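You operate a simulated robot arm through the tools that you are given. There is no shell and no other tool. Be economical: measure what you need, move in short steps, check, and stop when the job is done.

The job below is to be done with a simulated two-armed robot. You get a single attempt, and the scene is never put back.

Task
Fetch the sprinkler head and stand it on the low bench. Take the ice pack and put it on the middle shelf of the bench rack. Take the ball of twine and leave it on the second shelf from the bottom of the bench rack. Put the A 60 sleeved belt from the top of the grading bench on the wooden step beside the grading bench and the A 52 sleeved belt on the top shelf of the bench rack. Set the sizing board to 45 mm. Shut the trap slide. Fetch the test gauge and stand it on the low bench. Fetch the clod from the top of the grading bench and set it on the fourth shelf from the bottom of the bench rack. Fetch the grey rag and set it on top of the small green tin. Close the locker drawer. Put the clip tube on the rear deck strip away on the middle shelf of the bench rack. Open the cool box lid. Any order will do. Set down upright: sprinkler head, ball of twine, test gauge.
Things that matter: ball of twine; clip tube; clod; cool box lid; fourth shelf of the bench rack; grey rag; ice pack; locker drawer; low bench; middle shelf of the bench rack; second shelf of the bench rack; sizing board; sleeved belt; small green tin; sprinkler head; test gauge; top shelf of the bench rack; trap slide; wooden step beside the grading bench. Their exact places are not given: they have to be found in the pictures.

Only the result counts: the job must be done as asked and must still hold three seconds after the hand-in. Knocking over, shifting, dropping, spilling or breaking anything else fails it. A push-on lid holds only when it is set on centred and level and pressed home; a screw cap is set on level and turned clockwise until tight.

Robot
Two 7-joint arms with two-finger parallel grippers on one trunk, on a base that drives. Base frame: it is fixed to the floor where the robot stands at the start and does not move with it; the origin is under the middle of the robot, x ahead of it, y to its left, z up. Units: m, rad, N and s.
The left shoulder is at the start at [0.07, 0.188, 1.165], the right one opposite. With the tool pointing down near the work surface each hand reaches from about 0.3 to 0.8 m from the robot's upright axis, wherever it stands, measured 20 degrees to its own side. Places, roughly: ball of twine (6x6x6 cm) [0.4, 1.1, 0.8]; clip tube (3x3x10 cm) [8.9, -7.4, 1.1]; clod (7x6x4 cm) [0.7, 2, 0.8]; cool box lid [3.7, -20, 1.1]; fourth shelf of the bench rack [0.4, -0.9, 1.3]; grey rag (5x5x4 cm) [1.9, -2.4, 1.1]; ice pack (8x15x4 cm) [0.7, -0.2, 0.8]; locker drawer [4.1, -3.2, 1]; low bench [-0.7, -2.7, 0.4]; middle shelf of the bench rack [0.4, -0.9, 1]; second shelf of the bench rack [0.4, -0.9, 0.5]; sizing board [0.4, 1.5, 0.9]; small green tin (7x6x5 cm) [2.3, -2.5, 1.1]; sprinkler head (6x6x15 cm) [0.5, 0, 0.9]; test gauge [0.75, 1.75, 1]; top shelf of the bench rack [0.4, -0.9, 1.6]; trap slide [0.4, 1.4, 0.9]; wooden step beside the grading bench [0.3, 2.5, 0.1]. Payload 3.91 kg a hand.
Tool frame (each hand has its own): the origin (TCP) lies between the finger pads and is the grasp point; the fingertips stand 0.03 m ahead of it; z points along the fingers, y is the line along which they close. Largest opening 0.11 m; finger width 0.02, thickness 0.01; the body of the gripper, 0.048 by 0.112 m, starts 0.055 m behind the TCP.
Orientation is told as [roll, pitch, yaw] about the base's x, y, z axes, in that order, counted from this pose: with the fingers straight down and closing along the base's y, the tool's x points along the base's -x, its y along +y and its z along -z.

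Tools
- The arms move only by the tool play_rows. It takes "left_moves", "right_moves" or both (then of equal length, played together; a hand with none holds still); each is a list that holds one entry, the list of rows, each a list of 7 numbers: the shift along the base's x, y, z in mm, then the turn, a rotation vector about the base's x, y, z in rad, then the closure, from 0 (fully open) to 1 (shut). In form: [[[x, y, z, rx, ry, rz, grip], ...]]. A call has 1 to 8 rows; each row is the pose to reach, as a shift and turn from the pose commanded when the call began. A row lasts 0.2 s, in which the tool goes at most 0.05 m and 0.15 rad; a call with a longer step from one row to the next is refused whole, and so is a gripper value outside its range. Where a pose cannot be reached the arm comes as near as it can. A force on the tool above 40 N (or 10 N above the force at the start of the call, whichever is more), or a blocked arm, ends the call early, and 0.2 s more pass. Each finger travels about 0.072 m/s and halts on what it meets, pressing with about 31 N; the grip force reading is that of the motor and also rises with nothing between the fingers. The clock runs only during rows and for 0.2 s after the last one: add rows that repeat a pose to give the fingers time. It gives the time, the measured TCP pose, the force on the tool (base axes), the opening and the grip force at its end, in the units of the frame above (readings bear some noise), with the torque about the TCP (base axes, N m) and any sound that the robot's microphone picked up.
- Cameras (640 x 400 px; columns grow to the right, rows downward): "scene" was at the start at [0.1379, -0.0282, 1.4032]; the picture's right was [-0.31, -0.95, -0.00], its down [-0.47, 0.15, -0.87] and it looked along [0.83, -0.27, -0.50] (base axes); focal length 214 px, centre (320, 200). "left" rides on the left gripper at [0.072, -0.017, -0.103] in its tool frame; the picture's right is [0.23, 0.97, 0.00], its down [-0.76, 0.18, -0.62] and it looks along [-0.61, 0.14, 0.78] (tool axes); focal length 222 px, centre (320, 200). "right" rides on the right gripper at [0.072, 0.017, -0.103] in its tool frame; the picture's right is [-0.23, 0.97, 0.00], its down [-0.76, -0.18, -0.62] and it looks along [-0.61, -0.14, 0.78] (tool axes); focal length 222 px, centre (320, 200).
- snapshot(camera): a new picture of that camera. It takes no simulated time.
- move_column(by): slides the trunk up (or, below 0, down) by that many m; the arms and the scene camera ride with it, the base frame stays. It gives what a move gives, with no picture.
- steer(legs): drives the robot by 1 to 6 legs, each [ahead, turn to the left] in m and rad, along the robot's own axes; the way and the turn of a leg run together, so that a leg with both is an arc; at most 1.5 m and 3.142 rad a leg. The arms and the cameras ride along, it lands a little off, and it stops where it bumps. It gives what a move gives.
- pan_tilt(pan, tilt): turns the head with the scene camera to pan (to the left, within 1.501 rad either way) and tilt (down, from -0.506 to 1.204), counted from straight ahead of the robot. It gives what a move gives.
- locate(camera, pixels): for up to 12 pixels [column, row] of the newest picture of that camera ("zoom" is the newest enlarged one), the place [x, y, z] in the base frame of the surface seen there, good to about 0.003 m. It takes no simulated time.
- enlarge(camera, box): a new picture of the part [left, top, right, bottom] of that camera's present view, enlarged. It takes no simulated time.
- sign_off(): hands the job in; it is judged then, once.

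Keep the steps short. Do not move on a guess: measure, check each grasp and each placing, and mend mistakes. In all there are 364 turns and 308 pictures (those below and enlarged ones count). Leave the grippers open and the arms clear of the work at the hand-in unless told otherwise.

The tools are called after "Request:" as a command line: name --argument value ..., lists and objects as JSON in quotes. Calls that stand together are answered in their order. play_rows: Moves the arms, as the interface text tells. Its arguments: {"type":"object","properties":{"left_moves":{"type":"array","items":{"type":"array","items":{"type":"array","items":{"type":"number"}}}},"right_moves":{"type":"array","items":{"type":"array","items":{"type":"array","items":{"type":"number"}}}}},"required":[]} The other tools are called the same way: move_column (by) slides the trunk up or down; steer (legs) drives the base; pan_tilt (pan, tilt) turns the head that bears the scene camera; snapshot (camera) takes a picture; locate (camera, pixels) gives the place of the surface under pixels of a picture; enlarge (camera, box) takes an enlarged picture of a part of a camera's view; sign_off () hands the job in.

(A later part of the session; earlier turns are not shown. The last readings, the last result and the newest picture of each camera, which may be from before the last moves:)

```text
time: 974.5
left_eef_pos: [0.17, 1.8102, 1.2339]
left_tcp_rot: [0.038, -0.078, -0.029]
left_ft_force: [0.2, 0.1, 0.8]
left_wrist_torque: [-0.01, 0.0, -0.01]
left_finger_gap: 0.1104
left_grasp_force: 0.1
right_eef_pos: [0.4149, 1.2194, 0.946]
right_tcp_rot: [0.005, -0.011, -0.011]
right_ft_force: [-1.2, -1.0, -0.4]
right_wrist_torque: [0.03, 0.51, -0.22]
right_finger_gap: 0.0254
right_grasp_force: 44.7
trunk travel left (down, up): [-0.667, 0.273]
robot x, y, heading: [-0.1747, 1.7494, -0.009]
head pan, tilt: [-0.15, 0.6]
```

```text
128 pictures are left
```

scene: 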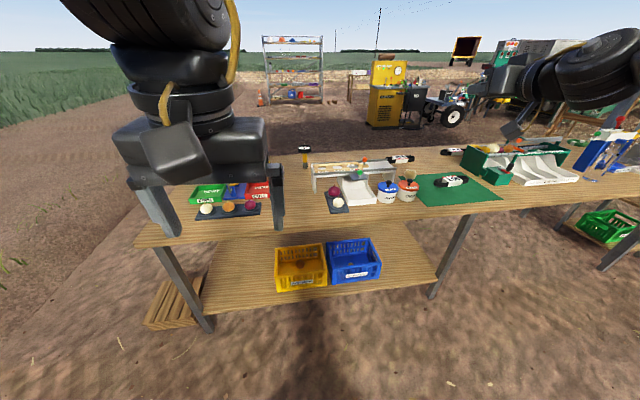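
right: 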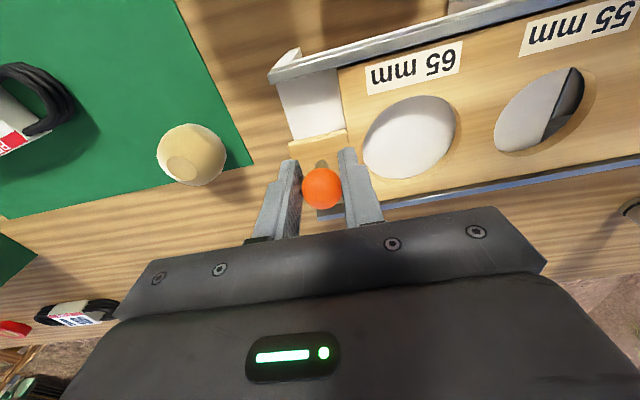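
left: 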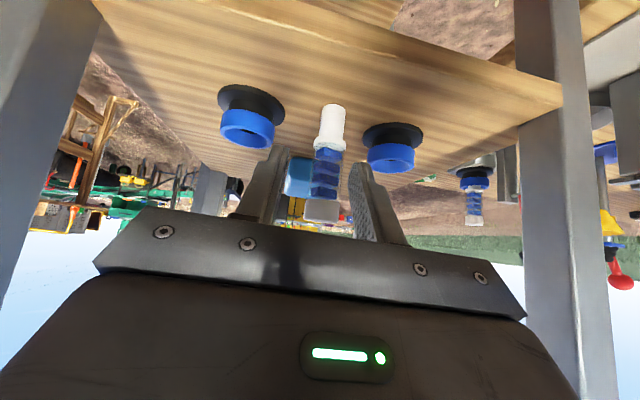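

Request:
play_rows --right_moves '[[[0, -10, 0, 0, 0, 0, 1], [0, -20, 0, 0, 0, 0, 1], [0, -26, 0, 0, 0, 0, 1], [0, -26, 0, 0, 0, 0, 1]]]'

Request:
pan_tilt --pan -0.5 --tilt 0.7

Request:
enlarge --camera "scene" --box '[240, 150, 480, 300]'

```text
time: 975.5
left_eef_pos: [0.1703, 1.8107, 1.2352]
left_tcp_rot: [0.039, -0.079, -0.027]
left_ft_force: [0.6, -0.6, 0.7]
left_wrist_torque: [0.0, 0.02, -0.01]
left_finger_gap: 0.1102
left_grasp_force: 0.0
right_eef_pos: [0.4155, 1.1949, 0.9464]
right_tcp_rot: [0.006, -0.012, -0.012]
right_ft_force: [-1.7, -4.3, 3.0]
right_wrist_torque: [-0.14, 0.55, -0.08]
right_finger_gap: 0.0251
right_grasp_force: 44.9
trunk travel left (down, up): [-0.667, 0.273]
robot x, y, heading: [-0.1765, 1.7464, -0.01]
head pan, tilt: [-0.15, 0.6]
```

```text
time: 976.3
left_eef_pos: [0.1703, 1.8101, 1.2337]
left_tcp_rot: [0.038, -0.078, -0.029]
left_ft_force: [0.9, -0.5, -0.6]
left_wrist_torque: [-0.01, 0.04, 0.0]
left_finger_gap: 0.1099
left_grasp_force: 0.0
right_eef_pos: [0.4155, 1.1951, 0.9467]
right_tcp_rot: [0.004, -0.015, -0.01]
right_ft_force: [-1.1, -3.8, 2.9]
right_wrist_torque: [-0.07, -0.24, -0.1]
right_finger_gap: 0.0252
right_grasp_force: 45.1
trunk travel left (down, up): [-0.667, 0.273]
robot x, y, heading: [-0.1745, 1.7454, -0.009]
head pan, tilt: [-0.499, 0.7]
```

```text
2.67 times, centred on (360, 225) of scene
```

zoom: 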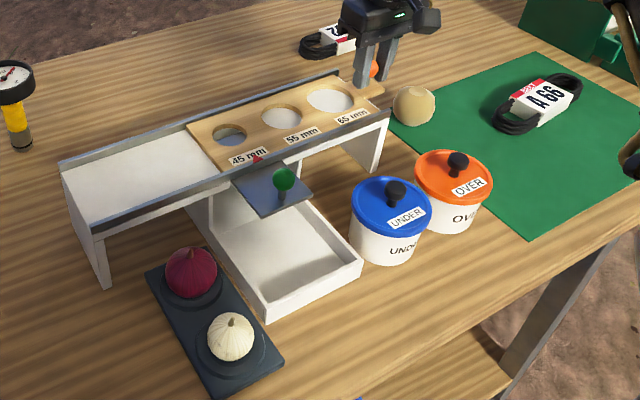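

Request:
enlarge --camera "scene" --box '[300, 180, 400, 240]'

Request:
locate --camera "zoom" --pixels '[[175, 195], [200, 190], [215, 182]]'

```text
6.40 times, centred on (350, 210) of scene
```

zoom: 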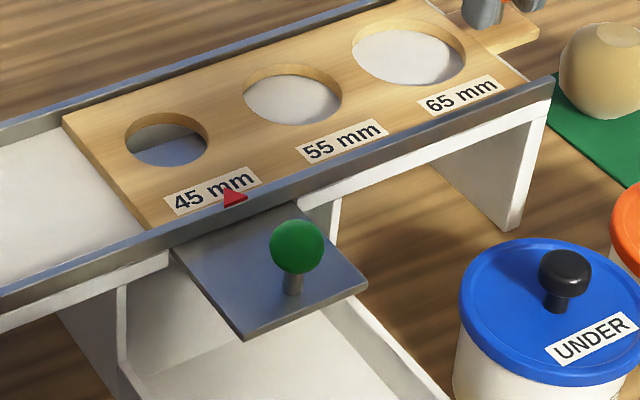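

```text
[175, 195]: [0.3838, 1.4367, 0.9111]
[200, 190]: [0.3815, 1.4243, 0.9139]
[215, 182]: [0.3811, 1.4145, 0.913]
```

Request:
locate --camera "zoom" --pixels '[[233, 198], [228, 192], [212, 189], [168, 202], [258, 176], [130, 150], [205, 140], [250, 270]]'

```text
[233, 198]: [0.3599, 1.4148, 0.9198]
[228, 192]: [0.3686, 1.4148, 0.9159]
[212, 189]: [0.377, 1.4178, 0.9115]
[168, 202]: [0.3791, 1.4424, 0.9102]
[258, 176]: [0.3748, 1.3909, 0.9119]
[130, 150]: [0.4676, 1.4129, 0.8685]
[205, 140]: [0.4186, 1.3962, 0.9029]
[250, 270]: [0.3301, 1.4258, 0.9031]
```

The 45-mm label is aligned with the red marker (within 2 mm). I release the knob and lift.

Request:
play_rows --right_moves '[[[0, -1, 0, 0, 0, 0, 0.8], [0, -1, 0, 0, 0, 0, 0.6], [0, -1, 0, 0, 0, 0, 0.45], [0, -1, 40, 0, 0, 0, 0.45], [0, -1, 85, 0, 0, 0, 0.6], [-20, 30, 120, 0, 0, 0, 0.8], [-50, 70, 140, 0, 0, 0, 1], [-90, 100, 140, 0, 0, 0, 1]]]'

Request:
enlarge --camera "scene" --box '[280, 150, 430, 260]'

```text
refused: row 6 steps farther than a row can; nothing moved
```

```text
3.64 times, centred on (355, 205) of scene
```

zoom: 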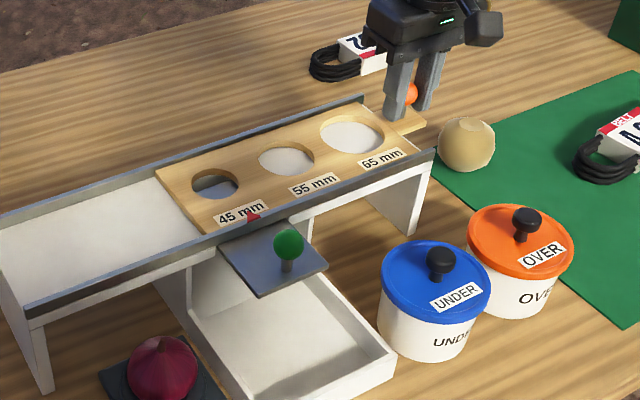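

Request:
play_rows --right_moves '[[[0, -1, 0, 0, 0, 0, 0.8], [0, -1, 0, 0, 0, 0, 0.6], [0, -1, 0, 0, 0, 0, 0.45], [0, -1, 40, 0, 0, 0, 0.45], [0, -1, 80, 0, 0, 0, 0.6], [-15, 25, 105, 0, 0, 0, 0.8], [-45, 55, 120, 0, 0, 0, 1], [-75, 90, 120, 0, 0, 0, 1]]]'

Request:
play_rows --right_moves '[[[-30, 35, 0, 0, 0, 0, 1], [-60, 70, 0, 0, 0, 0, 1], [-75, 105, 0, 0, 0, 0, 1], [-80, 133, 0, 0, 0, 0, 1], [-80, 133, -40, 0, 0, 0, 1], [-80, 133, -80, 0, 0, 0, 1], [-80, 133, -115, 0, 0, 0, 1]]]'

Request:
snapshot --camera "right"

```text
time: 978.1
left_eef_pos: [0.1692, 1.8112, 1.2338]
left_tcp_rot: [0.037, -0.077, -0.027]
left_ft_force: [-1.1, -0.9, -0.2]
left_wrist_torque: [0.0, -0.03, 0.02]
left_finger_gap: 0.11
left_grasp_force: 0.2
right_eef_pos: [0.3396, 1.2895, 1.0649]
right_tcp_rot: [0.003, -0.014, -0.008]
right_ft_force: [0.8, 1.1, -0.2]
right_wrist_torque: [-0.01, -0.03, -0.02]
right_finger_gap: 0.0003
right_grasp_force: 30.9
trunk travel left (down, up): [-0.667, 0.273]
robot x, y, heading: [-0.1774, 1.7444, -0.006]
head pan, tilt: [-0.499, 0.7]
```

```text
time: 979.7
left_eef_pos: [0.1711, 1.8105, 1.2344]
left_tcp_rot: [0.039, -0.078, -0.029]
left_ft_force: [-0.3, -0.3, 0.1]
left_wrist_torque: [0.0, -0.03, -0.01]
left_finger_gap: 0.1099
left_grasp_force: 0.0
right_eef_pos: [0.2596, 1.4216, 0.9515]
right_tcp_rot: [0.005, -0.012, -0.01]
right_ft_force: [0.3, -0.4, 0.0]
right_wrist_torque: [-0.02, 0.02, 0.0]
right_finger_gap: 0.0
right_grasp_force: 30.9
trunk travel left (down, up): [-0.667, 0.273]
robot x, y, heading: [-0.1762, 1.7457, -0.012]
head pan, tilt: [-0.499, 0.7]
```

```text
124 pictures are left
```

right: 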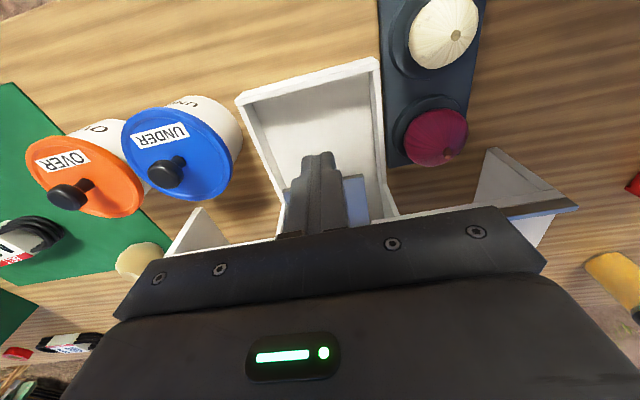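

Request:
play_rows --right_moves '[[[0, -3, -8, 0, 0, 0, 1], [15, -3, -8, 0, 0, 0, 1], [30, -3, -8, 0, 0, 0, 1], [42, -3, -8, 0, 0, 0, 1], [54, -3, -8, 0, 0, 0, 1], [66, -3, -8, 0, 0, 0, 1], [78, -3, -8, 0, 0, 0, 1], [90, -3, -8, 0, 0, 0, 1]]]'

Request:
enlarge --camera "scene" --box '[280, 150, 430, 260]'

```text
time: 981.2
left_eef_pos: [0.1696, 1.8102, 1.2343]
left_tcp_rot: [0.039, -0.078, -0.029]
left_ft_force: [0.1, -0.6, -0.1]
left_wrist_torque: [0.0, 0.02, -0.02]
left_finger_gap: 0.11
left_grasp_force: 0.0
right_eef_pos: [0.3171, 1.4152, 0.9398]
right_tcp_rot: [0.006, 0.02, -0.006]
right_ft_force: [-25.8, 3.7, 9.5]
right_wrist_torque: [0.01, 0.22, 0.03]
right_finger_gap: 0.0002
right_grasp_force: 31.0
trunk travel left (down, up): [-0.667, 0.273]
robot x, y, heading: [-0.1778, 1.7458, -0.009]
head pan, tilt: [-0.499, 0.7]
stopped in row 7 (right hand): the force on the tool passed its limit (the readings are from after the stop); the commanded pose is now the measured one
```

```text
3.64 times, centred on (355, 205) of scene
```

zoom: 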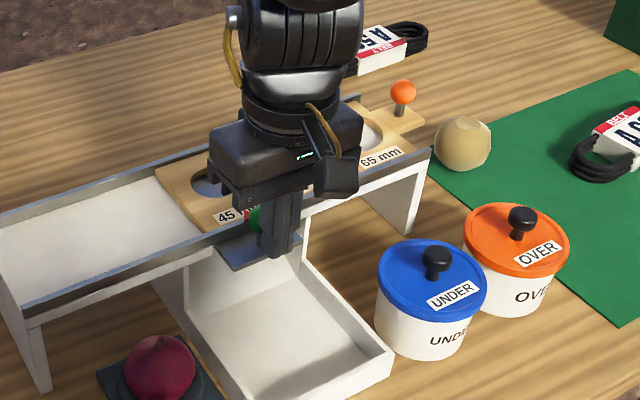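

Request:
play_rows --right_moves '[[[-25, 0, 0, 0, 0, 0, 1], [-50, 0, 30, 0, 0, 0, 1], [-60, -20, 70, 0, 0, 0, 1], [-60, -40, 110, 0, 0, 0, 1], [-60, -60, 150, 0, 0, 0, 0.5], [-60, -90, 180, 0, 0, 0, 0]]]'

Request:
enlarge --camera "scene" --box '[280, 150, 430, 260]'

Request:
locate --camera "zoom" --pixels '[[270, 235], [275, 255], [240, 262], [463, 130], [463, 165], [440, 150], [490, 150]]'

```text
time: 982.6
left_eef_pos: [0.1692, 1.8093, 1.2357]
left_tcp_rot: [0.038, -0.079, -0.028]
left_ft_force: [0.2, -0.1, -0.1]
left_wrist_torque: [0.03, -0.02, 0.02]
left_finger_gap: 0.1099
left_grasp_force: 0.0
right_eef_pos: [0.2604, 1.3256, 1.12]
right_tcp_rot: [0.008, 0.011, -0.007]
right_ft_force: [-0.7, -0.4, 0.6]
right_wrist_torque: [-0.01, -0.01, -0.02]
right_finger_gap: 0.0804
right_grasp_force: 0.1
trunk travel left (down, up): [-0.667, 0.273]
robot x, y, heading: [-0.1747, 1.7473, -0.006]
head pan, tilt: [-0.499, 0.7]
```

```text
3.64 times, centred on (355, 205) of scene
```

zoom: 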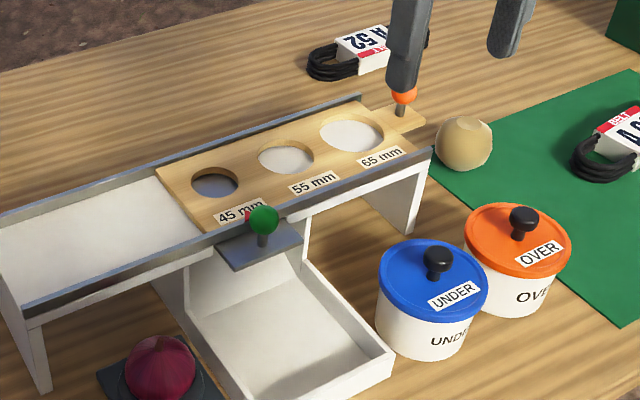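

```text
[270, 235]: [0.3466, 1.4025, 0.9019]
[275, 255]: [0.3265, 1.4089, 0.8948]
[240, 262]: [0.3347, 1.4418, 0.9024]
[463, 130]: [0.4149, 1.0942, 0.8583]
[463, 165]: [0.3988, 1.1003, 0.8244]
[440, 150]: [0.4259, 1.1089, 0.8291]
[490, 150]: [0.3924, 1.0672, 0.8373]
```

The slide is shut (plate under the 45 hole) and the board is set. Next the ball of twine with the right hand: I shift the base 0.31 m south.

Request:
steer --legs '[[-0.35, 0], [0, -1.57], [0.31, 0], [0, 1.57]]'

Request:
play_rows --right_moves '[[[0, 0, 0, 0, -0.14, 0, 0.1], [0, 0, 0, 0, -0.28, 0, 0.1], [0, 0, 0, 0, -0.42, 0, 0.1], [0, 0, 0, 0, -0.56, 0, 0.1], [0, 0, 0, 0, -0.7, 0, 0.1]]]'

Request:
snapshot --camera "scene"

```text
time: 994.2
left_eef_pos: [-0.1849, 1.5157, 1.2345]
left_tcp_rot: [0.039, -0.08, -0.004]
left_ft_force: [0.0, -0.4, -0.7]
left_wrist_torque: [0.01, 0.01, 0.02]
left_finger_gap: 0.1102
left_grasp_force: 0.1
right_eef_pos: [-0.0808, 1.0358, 1.1202]
right_tcp_rot: [0.005, 0.01, 0.019]
right_ft_force: [-0.1, -0.1, 0.1]
right_wrist_torque: [0.0, -0.01, -0.01]
right_finger_gap: 0.1097
right_grasp_force: 0.0
trunk travel left (down, up): [-0.667, 0.273]
robot x, y, heading: [-0.5297, 1.4449, 0.012]
head pan, tilt: [-0.499, 0.7]
```

```text
time: 995.4
left_eef_pos: [-0.1841, 1.5164, 1.2354]
left_tcp_rot: [0.039, -0.076, -0.004]
left_ft_force: [0.1, -0.5, 0.3]
left_wrist_torque: [-0.01, 0.04, -0.01]
left_finger_gap: 0.1101
left_grasp_force: 0.0
right_eef_pos: [-0.0799, 1.034, 1.1196]
right_tcp_rot: [-0.01, -0.693, 0.024]
right_ft_force: [-0.5, -0.4, -0.2]
right_wrist_torque: [0.01, 0.0, -0.03]
right_finger_gap: 0.0987
right_grasp_force: 0.1
trunk travel left (down, up): [-0.667, 0.273]
robot x, y, heading: [-0.5306, 1.4409, 0.013]
head pan, tilt: [-0.499, 0.7]
```

```text
121 pictures are left
```

scene: 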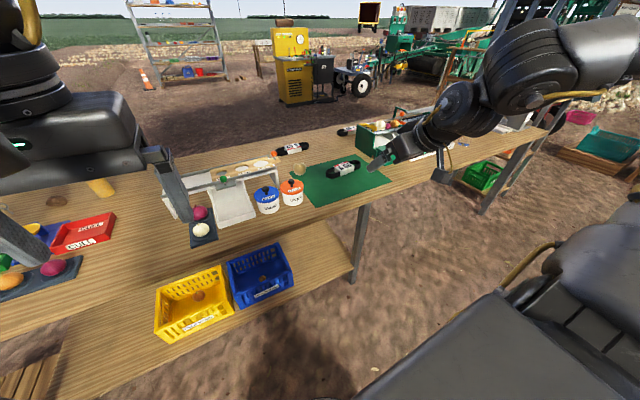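

Request:
steer --legs '[[0.36, 0]]'

Request:
play_rows --right_moves '[[[20, 15, -30, 0, 0, 0, 0.27], [40, 30, -65, 0, 0, 0, 0.27], [60, 42, -100, 0, 0, 0, 0.27], [75, 48, -140, 0, 0, 0, 0.27], [75, 50, -180, 0, 0, 0, 0.27]]]'

Request:
snapshot --camera "right"

```text
time: 997.8
left_eef_pos: [0.1744, 1.5164, 1.2347]
left_tcp_rot: [0.039, -0.078, -0.013]
left_ft_force: [-0.1, 0.0, -0.2]
left_wrist_torque: [-0.03, -0.05, 0.01]
left_finger_gap: 0.1102
left_grasp_force: 0.1
right_eef_pos: [0.2731, 1.0339, 1.1214]
right_tcp_rot: [-0.012, -0.689, 0.017]
right_ft_force: [0.3, 0.5, -0.4]
right_wrist_torque: [-0.01, 0.0, -0.01]
right_finger_gap: 0.099
right_grasp_force: 0.1
trunk travel left (down, up): [-0.667, 0.273]
robot x, y, heading: [-0.1697, 1.4477, 0.006]
head pan, tilt: [-0.499, 0.7]
```

```text
time: 999.0
left_eef_pos: [0.177, 1.5152, 1.235]
left_tcp_rot: [0.039, -0.076, -0.012]
left_ft_force: [-0.6, -0.4, -0.7]
left_wrist_torque: [0.01, -0.01, -0.01]
left_finger_gap: 0.1099
left_grasp_force: 0.1
right_eef_pos: [0.3476, 1.0827, 0.9382]
right_tcp_rot: [-0.011, -0.689, 0.013]
right_ft_force: [0.3, 0.0, 0.1]
right_wrist_torque: [0.01, 0.02, 0.03]
right_finger_gap: 0.0803
right_grasp_force: 0.0
trunk travel left (down, up): [-0.667, 0.273]
robot x, y, heading: [-0.1742, 1.4467, 0.001]
head pan, tilt: [-0.499, 0.7]
```

```text
120 pictures are left
```

right: 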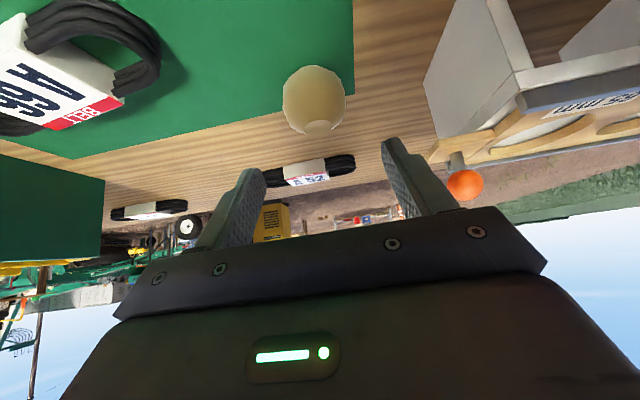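

Request:
locate --camera "right" --pixels '[[315, 90], [287, 105], [343, 95], [315, 128], [312, 70], [462, 185], [440, 155]]'

```text
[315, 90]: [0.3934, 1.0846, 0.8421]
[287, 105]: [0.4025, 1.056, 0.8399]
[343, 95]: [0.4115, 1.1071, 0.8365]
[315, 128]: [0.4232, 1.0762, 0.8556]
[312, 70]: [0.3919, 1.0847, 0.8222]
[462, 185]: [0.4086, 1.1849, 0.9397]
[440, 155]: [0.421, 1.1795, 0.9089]
```

Request:
play_rows --right_moves '[[[20, 0, -28, 0, 0, 0, 0.27], [40, 0, -57, 0, 0, 0, 0.27], [58, 0, -82, 0, 0, 0, 0.27], [70, 0, -100, 0, 0, 0, 0.27], [70, 0, -100, 0, 0, 0, 0.5], [70, 0, -100, 0, 0, 0, 0.8], [70, 0, -100, 0, 0, 0, 1], [70, 0, -100, 0, 0, 0, 1]]]'

Request:
snapshot --camera "right"

```text
time: 1000.8
left_eef_pos: [0.1763, 1.5177, 1.2339]
left_tcp_rot: [0.038, -0.078, -0.013]
left_ft_force: [0.6, -0.1, 0.6]
left_wrist_torque: [0.0, -0.01, -0.01]
left_finger_gap: 0.1102
left_grasp_force: 0.1
right_eef_pos: [0.4179, 1.0846, 0.8398]
right_tcp_rot: [-0.011, -0.689, 0.016]
right_ft_force: [-0.2, 0.1, -0.4]
right_wrist_torque: [-0.02, -0.01, 0.0]
right_finger_gap: 0.0534
right_grasp_force: 31.1
trunk travel left (down, up): [-0.667, 0.273]
robot x, y, heading: [-0.1693, 1.4487, 0.006]
head pan, tilt: [-0.499, 0.7]
```

```text
119 pictures are left
```

right: 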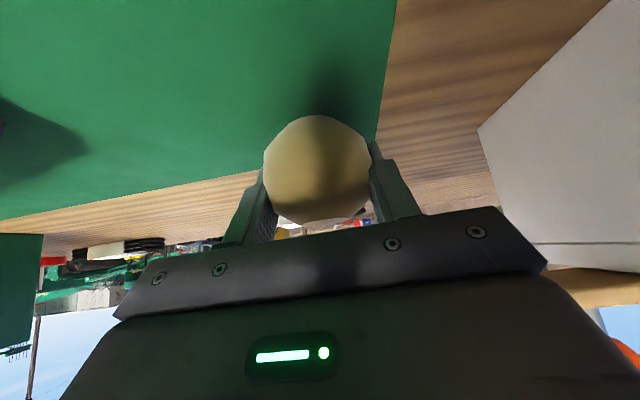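

Gripped, but a little behind the ball's middle. I re-grip 11 mm deeper for a safer hold.

Request:
play_rows --right_moves '[[[0, 0, 0, 0, 0, 0, 0.3], [0, 0, 0, 0, 0, 0, 0.27], [5, 0, -5, 0, 0, 0, 0.27], [9, 0, -8, 0, 0, 0, 0.27], [9, 0, -8, 0, 0, 0, 0.6], [9, 0, -8, 0, 0, 0, 1], [9, 0, -8, 0, 0, 0, 1]]]'

Request:
play_rows --right_moves '[[[0, 0, 35, 0, 0, 0, 1], [0, 0, 75, 0, 0, 0, 1], [-10, 0, 115, 0, 0, 0, 1], [-20, 0, 155, 0, 0, 0, 1], [-40, 0, 195, 0, 0, 0, 1], [-70, 0, 230, 0, 0, 0, 1]]]'

Request:
snapshot --camera "right"

```text
time: 1002.4
left_eef_pos: [0.1762, 1.517, 1.235]
left_tcp_rot: [0.039, -0.08, -0.014]
left_ft_force: [-0.2, -0.2, 0.0]
left_wrist_torque: [0.01, -0.03, 0.0]
left_finger_gap: 0.1101
left_grasp_force: 0.1
right_eef_pos: [0.4275, 1.0848, 0.833]
right_tcp_rot: [-0.01, -0.688, 0.016]
right_ft_force: [-0.3, -0.9, 1.3]
right_wrist_torque: [-0.02, 0.04, 0.04]
right_finger_gap: 0.0532
right_grasp_force: 30.8
trunk travel left (down, up): [-0.667, 0.273]
robot x, y, heading: [-0.1718, 1.4488, -0.002]
head pan, tilt: [-0.499, 0.7]
```

```text
time: 1003.8
left_eef_pos: [0.174, 1.5166, 1.2354]
left_tcp_rot: [0.039, -0.081, -0.014]
left_ft_force: [0.3, 1.4, 0.2]
left_wrist_torque: [-0.04, -0.01, -0.01]
left_finger_gap: 0.11
left_grasp_force: 0.0
right_eef_pos: [0.3564, 1.0863, 1.0634]
right_tcp_rot: [-0.012, -0.691, 0.016]
right_ft_force: [-0.9, -0.5, -0.2]
right_wrist_torque: [0.02, -0.04, 0.0]
right_finger_gap: 0.053
right_grasp_force: 30.9
trunk travel left (down, up): [-0.667, 0.273]
robot x, y, heading: [-0.173, 1.4488, 0.002]
head pan, tilt: [-0.499, 0.7]
```

```text
118 pictures are left
```

right: 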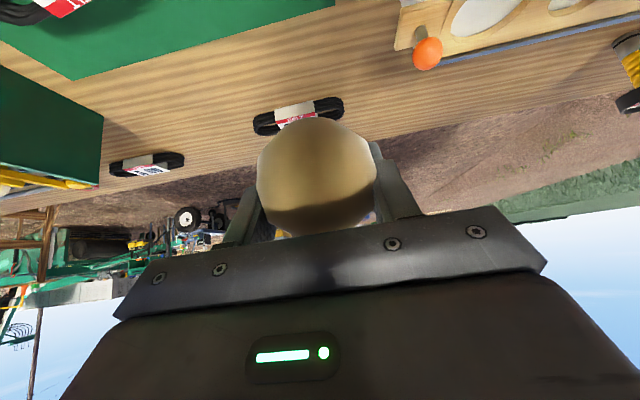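

Twine held. I drive around the bench's left end to the far side for the A 60 belt.

Request:
move_column --by 0.1

Request:
steer --legs '[[-0.5, 0], [0, 1.57], [1.5, 0], [0.3, 0], [0, -1.57]]'

Request:
pan_tilt --pan -0.4 --tilt 0.5

Request:
snapshot --camera "scene"

```text
time: 1005.1
left_eef_pos: [0.175, 1.5174, 1.3343]
left_tcp_rot: [0.038, -0.08, -0.014]
left_ft_force: [-0.2, 0.6, -0.3]
left_wrist_torque: [-0.01, 0.0, 0.02]
left_finger_gap: 0.1098
left_grasp_force: 0.1
right_eef_pos: [0.3583, 1.0853, 1.1615]
right_tcp_rot: [-0.01, -0.689, 0.015]
right_ft_force: [-0.8, -0.2, -0.7]
right_wrist_torque: [-0.03, -0.02, 0.0]
right_finger_gap: 0.0533
right_grasp_force: 30.8
trunk travel left (down, up): [-0.767, 0.173]
robot x, y, heading: [-0.1713, 1.4478, 0.001]
head pan, tilt: [-0.499, 0.7]
```

```text
time: 1024.0
left_eef_pos: [-0.3166, 3.3661, 1.332]
left_tcp_rot: [0.031, -0.078, 0.074]
left_ft_force: [1.6, 0.6, 1.1]
left_wrist_torque: [-0.07, 0.0, 0.0]
left_finger_gap: 0.1099
left_grasp_force: 0.1
right_eef_pos: [-0.0989, 2.9502, 1.1638]
right_tcp_rot: [-0.021, -0.687, 0.109]
right_ft_force: [-0.1, 1.0, -0.7]
right_wrist_torque: [-0.04, 0.01, -0.04]
right_finger_gap: 0.0529
right_grasp_force: 30.6
trunk travel left (down, up): [-0.767, 0.173]
robot x, y, heading: [-0.6565, 3.2464, 0.207]
head pan, tilt: [-0.499, 0.7]
stopped in leg 5: the robot was blocked; the commanded pose is now the measured one
```

```text
time: 1024.7
left_eef_pos: [-0.3221, 3.3568, 1.3348]
left_tcp_rot: [0.039, -0.08, 0.072]
left_ft_force: [0.1, 0.0, 0.2]
left_wrist_torque: [0.02, -0.02, -0.03]
left_finger_gap: 0.11
left_grasp_force: 0.1
right_eef_pos: [-0.1014, 2.9429, 1.163]
right_tcp_rot: [-0.011, -0.688, 0.101]
right_ft_force: [-0.2, -0.3, -0.7]
right_wrist_torque: [0.03, -0.01, 0.02]
right_finger_gap: 0.053
right_grasp_force: 31.1
trunk travel left (down, up): [-0.767, 0.173]
robot x, y, heading: [-0.6581, 3.2455, 0.205]
head pan, tilt: [-0.4, 0.499]
```

```text
117 pictures are left
```

scene: 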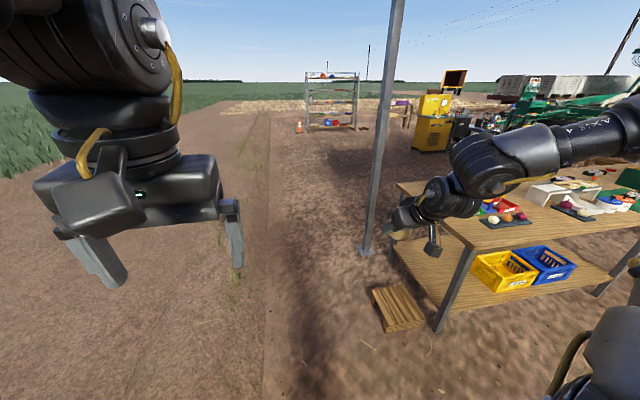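

Request:
locate --camera "scene" --pixels '[[366, 250], [398, 308], [385, 290], [420, 320], [375, 295], [410, 290], [398, 240], [437, 325]]'

Request:
steer --legs '[[0, -0.6], [0.3, 0]]'

```text
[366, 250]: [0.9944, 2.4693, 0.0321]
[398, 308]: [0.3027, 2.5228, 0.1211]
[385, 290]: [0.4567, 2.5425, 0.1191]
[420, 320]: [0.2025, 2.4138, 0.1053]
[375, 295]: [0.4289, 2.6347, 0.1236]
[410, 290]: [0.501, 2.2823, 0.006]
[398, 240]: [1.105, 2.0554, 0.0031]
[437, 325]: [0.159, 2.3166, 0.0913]
```

```text
time: 1028.4
left_eef_pos: [-0.0496, 3.0302, 1.3349]
left_tcp_rot: [0.037, -0.08, -0.538]
left_ft_force: [0.2, 0.1, -0.1]
left_wrist_torque: [-0.01, -0.01, 0.01]
left_finger_gap: 0.1102
left_grasp_force: 0.1
right_eef_pos: [-0.1065, 2.5649, 1.1626]
right_tcp_rot: [-0.012, -0.692, -0.506]
right_ft_force: [-1.2, 0.5, 0.2]
right_wrist_torque: [0.03, -0.04, 0.02]
right_finger_gap: 0.0529
right_grasp_force: 30.6
trunk travel left (down, up): [-0.767, 0.173]
robot x, y, heading: [-0.3871, 3.1366, -0.409]
head pan, tilt: [-0.4, 0.499]
```

Request:
steer --legs '[[0, 0.38], [1.5, 0], [0.6, 0], [0, -1.55]]'

```text
time: 1035.1
left_eef_pos: [1.157, 3.1222, 1.3383]
left_tcp_rot: [0.037, -0.088, -0.174]
left_ft_force: [0.1, 0.2, 0.0]
left_wrist_torque: [0.01, 0.02, -0.02]
left_finger_gap: 0.1099
left_grasp_force: 0.0
right_eef_pos: [1.2661, 2.6659, 1.1667]
right_tcp_rot: [0.003, -0.703, -0.159]
right_ft_force: [-0.2, -0.1, -1.3]
right_wrist_torque: [-0.01, 0.02, 0.04]
right_finger_gap: 0.0527
right_grasp_force: 31.1
trunk travel left (down, up): [-0.767, 0.173]
robot x, y, heading: [0.8152, 3.0988, -0.053]
head pan, tilt: [-0.4, 0.499]
stopped in leg 2: the robot was blocked; the commanded pose is now the measured one
```

The right elbow met the canopy post. I back up and pass with a little more distance.

Request:
steer --legs '[[-0.4, 0], [0, 0.36], [0.25, 0], [0, -0.29], [1.3, 0], [0, -1.5]]'

Request:
snapshot --camera "scene"

```text
time: 1035.8
left_eef_pos: [1.1579, 3.1217, 1.3373]
left_tcp_rot: [0.037, -0.086, -0.173]
left_ft_force: [-0.7, 0.0, 0.5]
left_wrist_torque: [0.0, 0.01, -0.03]
left_finger_gap: 0.1101
left_grasp_force: 0.1
right_eef_pos: [1.2687, 2.6631, 1.1666]
right_tcp_rot: [0.004, -0.699, -0.163]
right_ft_force: [0.3, -0.2, -1.2]
right_wrist_torque: [0.0, 0.03, 0.01]
right_finger_gap: 0.0528
right_grasp_force: 30.6
trunk travel left (down, up): [-0.767, 0.173]
robot x, y, heading: [0.8105, 3.0961, -0.063]
head pan, tilt: [-0.4, 0.499]
stopped in leg 1: the robot was blocked; the commanded pose is now the measured one
```

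```text
116 pictures are left
```

scene: 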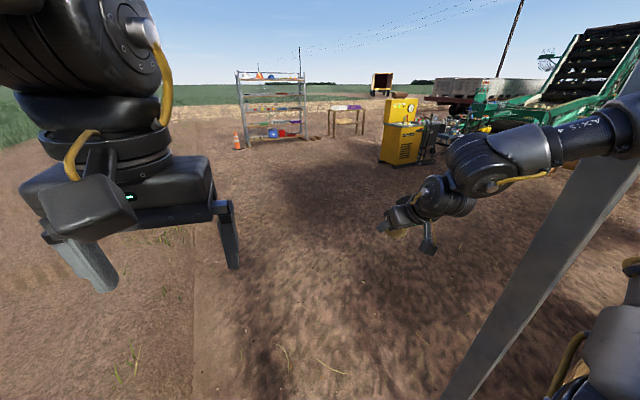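

Request:
steer --legs '[[0, 0.2]]'

Request:
steer --legs '[[0.3, 0]]'

```text
time: 1036.9
left_eef_pos: [1.1585, 3.187, 1.3323]
left_tcp_rot: [0.039, -0.079, 0.022]
left_ft_force: [0.2, -0.6, -0.3]
left_wrist_torque: [-0.02, 0.05, 0.02]
left_finger_gap: 0.1103
left_grasp_force: 0.1
right_eef_pos: [1.3541, 2.7616, 1.1592]
right_tcp_rot: [0.005, -0.687, 0.036]
right_ft_force: [1.0, -0.2, -1.4]
right_wrist_torque: [0.02, 0.0, 0.01]
right_finger_gap: 0.0527
right_grasp_force: 30.8
trunk travel left (down, up): [-0.767, 0.173]
robot x, y, heading: [0.8116, 3.097, 0.138]
head pan, tilt: [-0.4, 0.499]
```

```text
time: 1038.9
left_eef_pos: [1.443, 3.2275, 1.335]
left_tcp_rot: [0.037, -0.081, 0.023]
left_ft_force: [0.4, -1.1, -0.1]
left_wrist_torque: [0.02, 0.0, 0.0]
left_finger_gap: 0.1099
left_grasp_force: 0.0
right_eef_pos: [1.6405, 2.802, 1.162]
right_tcp_rot: [0.004, -0.69, 0.036]
right_ft_force: [-0.9, 0.3, -1.1]
right_wrist_torque: [0.03, -0.02, 0.01]
right_finger_gap: 0.0529
right_grasp_force: 30.9
trunk travel left (down, up): [-0.767, 0.173]
robot x, y, heading: [1.1019, 3.1343, 0.133]
head pan, tilt: [-0.4, 0.499]
```

Request:
steer --legs '[[0, -0.13], [0.65, 0], [0, -1.57], [1.5, 0], [0.85, 0], [0, -1.57]]'

Request:
pan_tilt --pan 0.1 --tilt 0.7

Request:
snapshot --camera "scene"

```text
time: 1062.0
left_eef_pos: [1.5074, 0.6958, 1.3341]
left_tcp_rot: [0.037, -0.078, 3.08]
left_ft_force: [-0.3, 0.5, 0.2]
left_wrist_torque: [0.0, 0.0, -0.01]
left_finger_gap: 0.1102
left_grasp_force: 0.1
right_eef_pos: [1.3469, 1.1372, 1.1617]
right_tcp_rot: [0.001, -0.69, 3.092]
right_ft_force: [-0.5, 0.4, 0.2]
right_wrist_torque: [-0.01, 0.01, -0.01]
right_finger_gap: 0.053
right_grasp_force: 30.5
trunk travel left (down, up): [-0.767, 0.173]
robot x, y, heading: [1.8519, 0.7608, -3.094]
head pan, tilt: [-0.4, 0.499]
```

```text
time: 1062.9
left_eef_pos: [1.5074, 0.6964, 1.3331]
left_tcp_rot: [0.039, -0.079, 3.078]
left_ft_force: [0.9, -0.8, -0.5]
left_wrist_torque: [0.0, 0.0, -0.01]
left_finger_gap: 0.1102
left_grasp_force: 0.2
right_eef_pos: [1.3455, 1.1375, 1.1613]
right_tcp_rot: [0.004, -0.689, 3.094]
right_ft_force: [0.2, 0.4, -0.6]
right_wrist_torque: [0.0, 0.03, 0.0]
right_finger_gap: 0.0527
right_grasp_force: 31.5
trunk travel left (down, up): [-0.767, 0.173]
robot x, y, heading: [1.8582, 0.7566, -3.09]
head pan, tilt: [0.099, 0.7]
```

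```text
115 pictures are left
```

scene: 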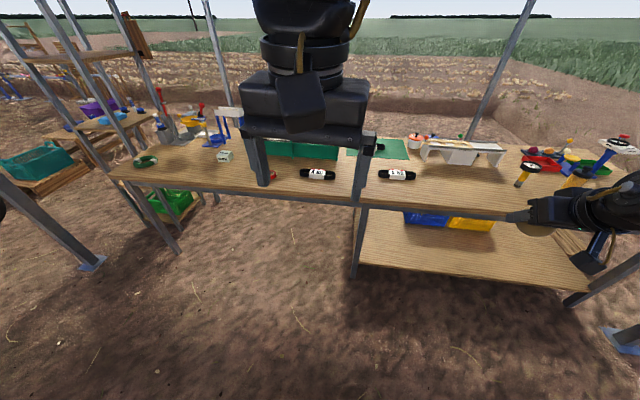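

I drive 0.58 closer and turn the left hand by +1.57 for gripping the A 60 belt across its sleeve.

Request:
steer --legs '[[0.58, 0]]'

Request:
play_rows --left_moves '[[[-15, -10, 0, 0, 0, 0.145, 0], [-30, -20, 0, 0, 0, 0.29, 0], [-50, -30, 0, 0, 0, 0.435, 0], [-75, -45, 0, 0, 0, 0.58, 0], [-100, -60, 0, 0, 0, 0.725, 0], [-130, -75, -10, 0, 0, 0.87, 0], [-160, -90, -20, 0, 0, 1.015, 0], [-190, -100, -40, 0, 0, 1.16, 0]]]'

Request:
play_rows --left_moves '[[[-5, 0, -30, 0, 0, 0.14, 0], [-10, 0, -60, 0, 0, 0.28, 0], [-13, 0, -90, 0, 0, 0.42, 0]]]'

Request:
snapshot --camera "left"

```text
time: 1066.2
left_eef_pos: [0.9298, 0.665, 1.3335]
left_tcp_rot: [0.038, -0.078, 3.081]
left_ft_force: [-0.6, -0.8, 0.8]
left_wrist_torque: [0.0, 0.03, -0.01]
left_finger_gap: 0.1101
left_grasp_force: 0.1
right_eef_pos: [0.767, 1.1056, 1.1625]
right_tcp_rot: [0.003, -0.693, 3.096]
right_ft_force: [0.2, 0.6, -0.4]
right_wrist_torque: [0.0, -0.02, -0.01]
right_finger_gap: 0.0529
right_grasp_force: 31.3
trunk travel left (down, up): [-0.767, 0.173]
robot x, y, heading: [1.2778, 0.7281, -3.09]
head pan, tilt: [0.099, 0.7]
```

```text
time: 1068.0
left_eef_pos: [0.7356, 0.5634, 1.2943]
left_tcp_rot: [0.038, -0.079, -2.038]
left_ft_force: [-0.4, 0.2, 0.6]
left_wrist_torque: [-0.01, -0.01, 0.01]
left_finger_gap: 0.1099
left_grasp_force: 0.0
right_eef_pos: [0.7648, 1.1077, 1.1609]
right_tcp_rot: [0.002, -0.687, 3.096]
right_ft_force: [0.8, 0.2, -1.7]
right_wrist_torque: [0.02, -0.01, 0.02]
right_finger_gap: 0.0528
right_grasp_force: 31.2
trunk travel left (down, up): [-0.767, 0.173]
robot x, y, heading: [1.2788, 0.7235, -3.088]
head pan, tilt: [0.099, 0.7]
```

```text
time: 1068.8
left_eef_pos: [0.7245, 0.5647, 1.2045]
left_tcp_rot: [0.036, -0.078, -1.621]
left_ft_force: [0.7, -0.7, -0.1]
left_wrist_torque: [0.0, -0.03, 0.0]
left_finger_gap: 0.1098
left_grasp_force: 0.1
right_eef_pos: [0.7664, 1.1064, 1.161]
right_tcp_rot: [0.002, -0.689, 3.096]
right_ft_force: [0.4, 0.3, -1.0]
right_wrist_torque: [-0.01, -0.03, 0.03]
right_finger_gap: 0.0527
right_grasp_force: 31.2
trunk travel left (down, up): [-0.767, 0.173]
robot x, y, heading: [1.2803, 0.7268, -3.09]
head pan, tilt: [0.099, 0.7]
```

```text
114 pictures are left
```

left: 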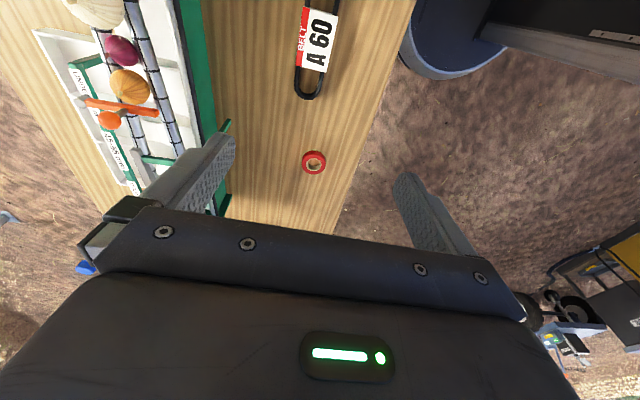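

Request:
locate --camera "left" --pixels '[[317, 42], [308, 95], [320, 5], [302, 45], [335, 45], [314, 160], [225, 125]]'

```text
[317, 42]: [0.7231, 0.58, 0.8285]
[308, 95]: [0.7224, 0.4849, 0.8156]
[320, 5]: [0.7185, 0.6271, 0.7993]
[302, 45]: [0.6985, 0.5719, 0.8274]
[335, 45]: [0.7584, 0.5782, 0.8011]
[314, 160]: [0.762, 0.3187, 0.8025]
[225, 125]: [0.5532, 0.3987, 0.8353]
```

Request:
locate --camera "left" --pixels '[[228, 128], [205, 60], [215, 110], [222, 205], [190, 20], [215, 140]]'

Request:
enlarge --camera "scene" --box '[240, 160, 440, 320]'

```text
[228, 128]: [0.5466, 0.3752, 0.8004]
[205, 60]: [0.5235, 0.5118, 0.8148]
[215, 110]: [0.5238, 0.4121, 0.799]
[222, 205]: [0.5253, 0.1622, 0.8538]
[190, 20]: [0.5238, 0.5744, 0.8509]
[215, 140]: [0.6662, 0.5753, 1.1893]
```

```text
2.50 times, centred on (340, 240) of scene
```

zoom: 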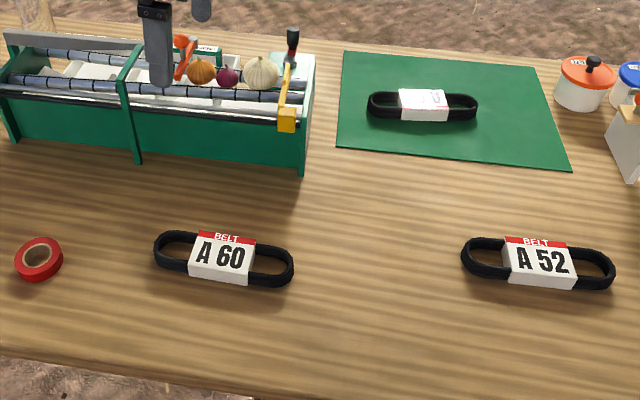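

A 60's sleeve centre is (0.722,0.578). I lower the trunk, level the hand and descend.

Request:
move_column --by -0.13

Request:
play_rows --left_moves '[[[0, 5, -30, 0.04, 0.016, 0, 0.1], [-2, 13, -70, 0.08, 0.032, 0, 0.2], [-2, 13, -110, 0.08, 0.032, 0, 0.25], [-2, 13, -150, 0.08, 0.032, 0, 0.25]]]'

Request:
snapshot --camera "left"

```text
time: 1070.4
left_eef_pos: [0.7256, 0.5646, 1.0737]
left_tcp_rot: [0.035, -0.079, -1.621]
left_ft_force: [-0.1, 0.2, 0.4]
left_wrist_torque: [0.02, 0.02, -0.01]
left_finger_gap: 0.11
left_grasp_force: 0.1
right_eef_pos: [0.7669, 1.1075, 1.0314]
right_tcp_rot: [0.003, -0.689, 3.097]
right_ft_force: [-0.1, 0.3, -1.3]
right_wrist_torque: [-0.02, 0.0, -0.03]
right_finger_gap: 0.053
right_grasp_force: 30.5
trunk travel left (down, up): [-0.637, 0.303]
robot x, y, heading: [1.2783, 0.7239, -3.088]
head pan, tilt: [0.099, 0.7]
```

```text
time: 1071.4
left_eef_pos: [0.7214, 0.5753, 0.9233]
left_tcp_rot: [0.001, 0.0, -1.621]
left_ft_force: [-0.5, 0.2, -0.1]
left_wrist_torque: [-0.01, -0.02, -0.03]
left_finger_gap: 0.0824
left_grasp_force: 0.0
right_eef_pos: [0.7664, 1.1052, 1.03]
right_tcp_rot: [0.002, -0.69, 3.095]
right_ft_force: [-0.8, -0.6, -0.9]
right_wrist_torque: [0.0, -0.02, -0.01]
right_finger_gap: 0.0529
right_grasp_force: 31.6
trunk travel left (down, up): [-0.637, 0.303]
robot x, y, heading: [1.2775, 0.7287, -3.088]
head pan, tilt: [0.099, 0.7]
```

```text
112 pictures are left
```

left: 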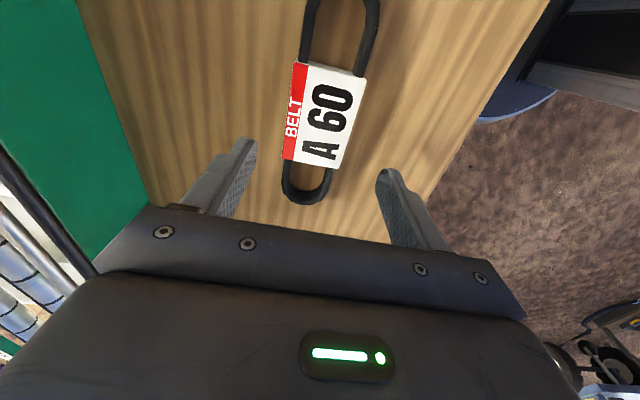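

Well aligned with the sleeve. I descend and close.

Request:
play_rows --left_moves '[[[1, 2, -40, 0, 0, 0.06, 0.25], [1, 3, -70, 0, 0, 0.1, 0.25], [1, 3, -86, 0, 0, 0.1, 0.25], [1, 3, -86, 0, 0, 0.1, 0.5], [1, 3, -86, 0, 0, 0.1, 0.8], [1, 3, -86, 0, 0, 0.1, 1], [1, 3, -86, 0, 0, 0.1, 1]]]'

Request:
snapshot --camera "left"

```text
time: 1073.0
left_eef_pos: [0.7235, 0.5785, 0.8377]
left_tcp_rot: [0.001, 0.001, -1.52]
left_ft_force: [0.3, -0.1, -0.1]
left_wrist_torque: [0.02, 0.1, -0.08]
left_finger_gap: 0.0606
left_grasp_force: 30.3
right_eef_pos: [0.7676, 1.107, 1.0317]
right_tcp_rot: [0.004, -0.689, 3.095]
right_ft_force: [0.7, 0.8, -1.2]
right_wrist_torque: [-0.01, -0.01, 0.02]
right_finger_gap: 0.0528
right_grasp_force: 31.0
trunk travel left (down, up): [-0.637, 0.303]
robot x, y, heading: [1.2798, 0.7288, -3.093]
head pan, tilt: [0.099, 0.7]
```

```text
111 pictures are left
```

left: 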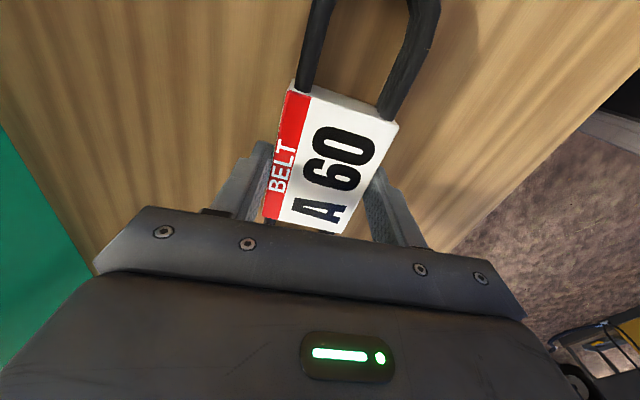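

A 60 gripped. I lift it and drive around the post to the wooden step.

Request:
play_rows --left_moves '[[[0, 0, 40, 0, 0, 0, 1], [0, 0, 80, 0, 0, 0, 1], [0, 0, 120, 0, 0, 0, 1], [0, 0, 160, 0, 0, 0, 1], [0, 0, 200, 0, 0, 0, 1]]]'

Request:
move_column --by 0.12

Request:
steer --legs '[[-0.55, 0], [0, -1.62], [1.5, 0], [0.92, 0], [0, 1.57]]'

```text
time: 1074.2
left_eef_pos: [0.723, 0.5788, 1.0391]
left_tcp_rot: [0.002, -0.002, -1.52]
left_ft_force: [0.4, 0.7, -1.3]
left_wrist_torque: [0.03, 0.0, -0.01]
left_finger_gap: 0.0608
left_grasp_force: 31.0
right_eef_pos: [0.7675, 1.1072, 1.031]
right_tcp_rot: [0.002, -0.691, 3.095]
right_ft_force: [-0.9, -0.2, -0.3]
right_wrist_torque: [0.03, 0.01, 0.02]
right_finger_gap: 0.0531
right_grasp_force: 31.2
trunk travel left (down, up): [-0.637, 0.303]
robot x, y, heading: [1.2805, 0.7274, -3.089]
head pan, tilt: [0.099, 0.7]
```

```text
time: 1075.7
left_eef_pos: [0.7215, 0.5781, 1.1578]
left_tcp_rot: [0.002, 0.0, -1.521]
left_ft_force: [-0.2, -0.3, -1.4]
left_wrist_torque: [-0.01, 0.01, 0.02]
left_finger_gap: 0.0607
left_grasp_force: 30.8
right_eef_pos: [0.7668, 1.1062, 1.1517]
right_tcp_rot: [0.002, -0.691, 3.095]
right_ft_force: [-1.0, 0.3, -0.5]
right_wrist_torque: [-0.01, 0.0, -0.01]
right_finger_gap: 0.0526
right_grasp_force: 30.5
trunk travel left (down, up): [-0.757, 0.183]
robot x, y, heading: [1.2815, 0.7306, -3.09]
head pan, tilt: [0.099, 0.7]
```

```text
time: 1097.8
left_eef_pos: [1.1857, 2.9711, 1.157]
left_tcp_rot: [0.001, 0.003, -1.509]
left_ft_force: [-0.3, -0.1, -2.3]
left_wrist_torque: [-0.01, -0.04, -0.01]
left_finger_gap: 0.0598
left_grasp_force: 31.1
right_eef_pos: [1.225, 3.4986, 1.1514]
right_tcp_rot: [0.006, -0.69, 3.109]
right_ft_force: [1.0, -0.3, -1.7]
right_wrist_torque: [-0.01, -0.01, -0.04]
right_finger_gap: 0.0528
right_grasp_force: 31.4
trunk travel left (down, up): [-0.757, 0.183]
robot x, y, heading: [1.7435, 3.1263, -3.079]
head pan, tilt: [0.099, 0.7]
```

Request:
steer --legs '[[0, -0.16], [0.7, 0], [0, 0.09], [0.93, 0], [0, 1.5]]'

Request:
pan_tilt --pan 0.3 --tilt 0.9

Request:
snapshot --camera "scene"

```text
time: 1110.9
left_eef_pos: [0.1882, 2.6206, 1.1574]
left_tcp_rot: [0.002, 0.0, -0.077]
left_ft_force: [0.0, -0.3, -1.6]
left_wrist_torque: [0.02, 0.04, -0.01]
left_finger_gap: 0.0594
left_grasp_force: 31.3
right_eef_pos: [-0.3281, 2.7321, 1.1512]
right_tcp_rot: [0.003, -0.689, -1.747]
right_ft_force: [0.0, -0.5, -0.5]
right_wrist_torque: [0.02, 0.01, 0.02]
right_finger_gap: 0.0528
right_grasp_force: 30.9
trunk travel left (down, up): [-0.757, 0.183]
robot x, y, heading: [0.1139, 3.1927, -1.644]
head pan, tilt: [0.099, 0.7]
```

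```text
time: 1111.6
left_eef_pos: [0.1895, 2.6201, 1.1569]
left_tcp_rot: [0.001, 0.002, -0.077]
left_ft_force: [-0.9, -0.3, -2.7]
left_wrist_torque: [0.03, 0.0, -0.03]
left_finger_gap: 0.0594
left_grasp_force: 31.1
right_eef_pos: [-0.3271, 2.7321, 1.1503]
right_tcp_rot: [0.005, -0.69, -1.743]
right_ft_force: [0.2, 0.4, -1.2]
right_wrist_torque: [0.01, 0.01, 0.01]
right_finger_gap: 0.0528
right_grasp_force: 31.2
trunk travel left (down, up): [-0.757, 0.183]
robot x, y, heading: [0.1117, 3.1914, -1.644]
head pan, tilt: [0.3, 0.901]
```

```text
110 pictures are left
```

scene: 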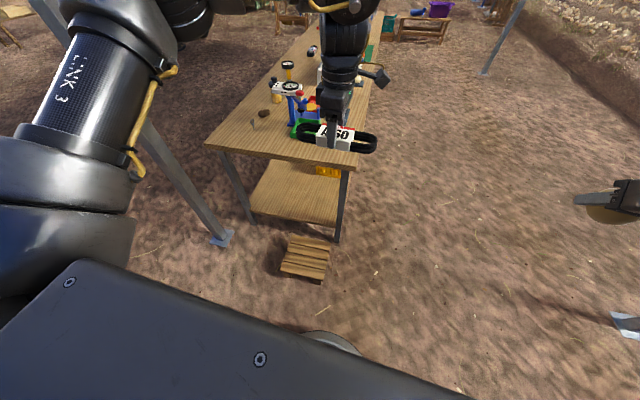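

Step visible. I drive 0.15 closer, move the left hand above the step's centre, and lower.

Request:
steer --legs '[[0.15, 0]]'

Request:
play_rows --left_moves '[[[30, 10, 0, 0, 0, 0, 1], [60, 20, 0, 0, 0, 0, 1], [95, 30, 0, 0, 0, 0, 1], [130, 40, 0, 0, 0, 0.03, 1], [148, 48, 0, 0, 0, 0.05, 1]]]'

Request:
move_column --by -0.4

Request:
snapshot --camera "left"

```text
time: 1113.0
left_eef_pos: [0.1772, 2.4724, 1.1595]
left_tcp_rot: [-0.001, 0.0, -0.078]
left_ft_force: [0.0, -0.1, -2.2]
left_wrist_torque: [-0.04, 0.01, -0.02]
left_finger_gap: 0.0593
left_grasp_force: 31.2
right_eef_pos: [-0.3387, 2.5871, 1.1519]
right_tcp_rot: [0.004, -0.692, -1.746]
right_ft_force: [0.7, 0.2, -0.6]
right_wrist_torque: [0.0, -0.01, 0.02]
right_finger_gap: 0.0528
right_grasp_force: 31.4
trunk travel left (down, up): [-0.757, 0.183]
robot x, y, heading: [0.1001, 3.0425, -1.643]
head pan, tilt: [0.3, 0.901]
```

```text
time: 1114.2
left_eef_pos: [0.3267, 2.5221, 1.157]
left_tcp_rot: [0.001, 0.001, -0.026]
left_ft_force: [-0.1, 0.3, -1.1]
left_wrist_torque: [0.04, 0.0, -0.01]
left_finger_gap: 0.0593
left_grasp_force: 31.3
right_eef_pos: [-0.3391, 2.5839, 1.1519]
right_tcp_rot: [0.003, -0.691, -1.743]
right_ft_force: [-0.1, -0.3, 0.1]
right_wrist_torque: [0.0, -0.01, -0.03]
right_finger_gap: 0.0528
right_grasp_force: 30.7
trunk travel left (down, up): [-0.757, 0.183]
robot x, y, heading: [0.1002, 3.0452, -1.645]
head pan, tilt: [0.3, 0.901]
```

```text
time: 1118.0
left_eef_pos: [0.3257, 2.5215, 0.7573]
left_tcp_rot: [0.001, -0.001, -0.028]
left_ft_force: [0.1, 0.6, -1.7]
left_wrist_torque: [-0.03, -0.03, -0.03]
left_finger_gap: 0.0593
left_grasp_force: 30.9
right_eef_pos: [-0.3381, 2.5842, 0.7514]
right_tcp_rot: [0.005, -0.691, -1.745]
right_ft_force: [-0.3, -0.6, -1.2]
right_wrist_torque: [0.0, -0.01, -0.02]
right_finger_gap: 0.053
right_grasp_force: 30.9
trunk travel left (down, up): [-0.357, 0.583]
robot x, y, heading: [0.1009, 3.0437, -1.647]
head pan, tilt: [0.3, 0.901]
```

```text
109 pictures are left
```

left: 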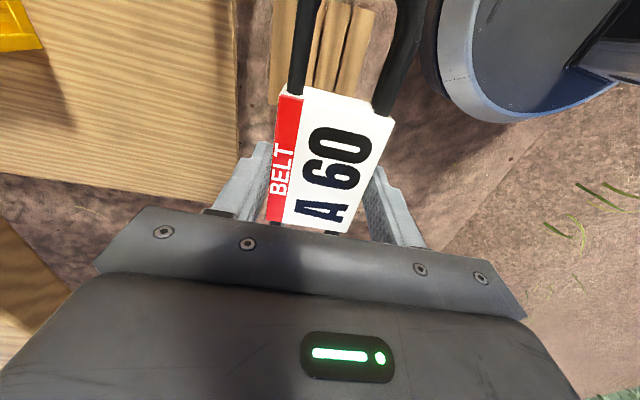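

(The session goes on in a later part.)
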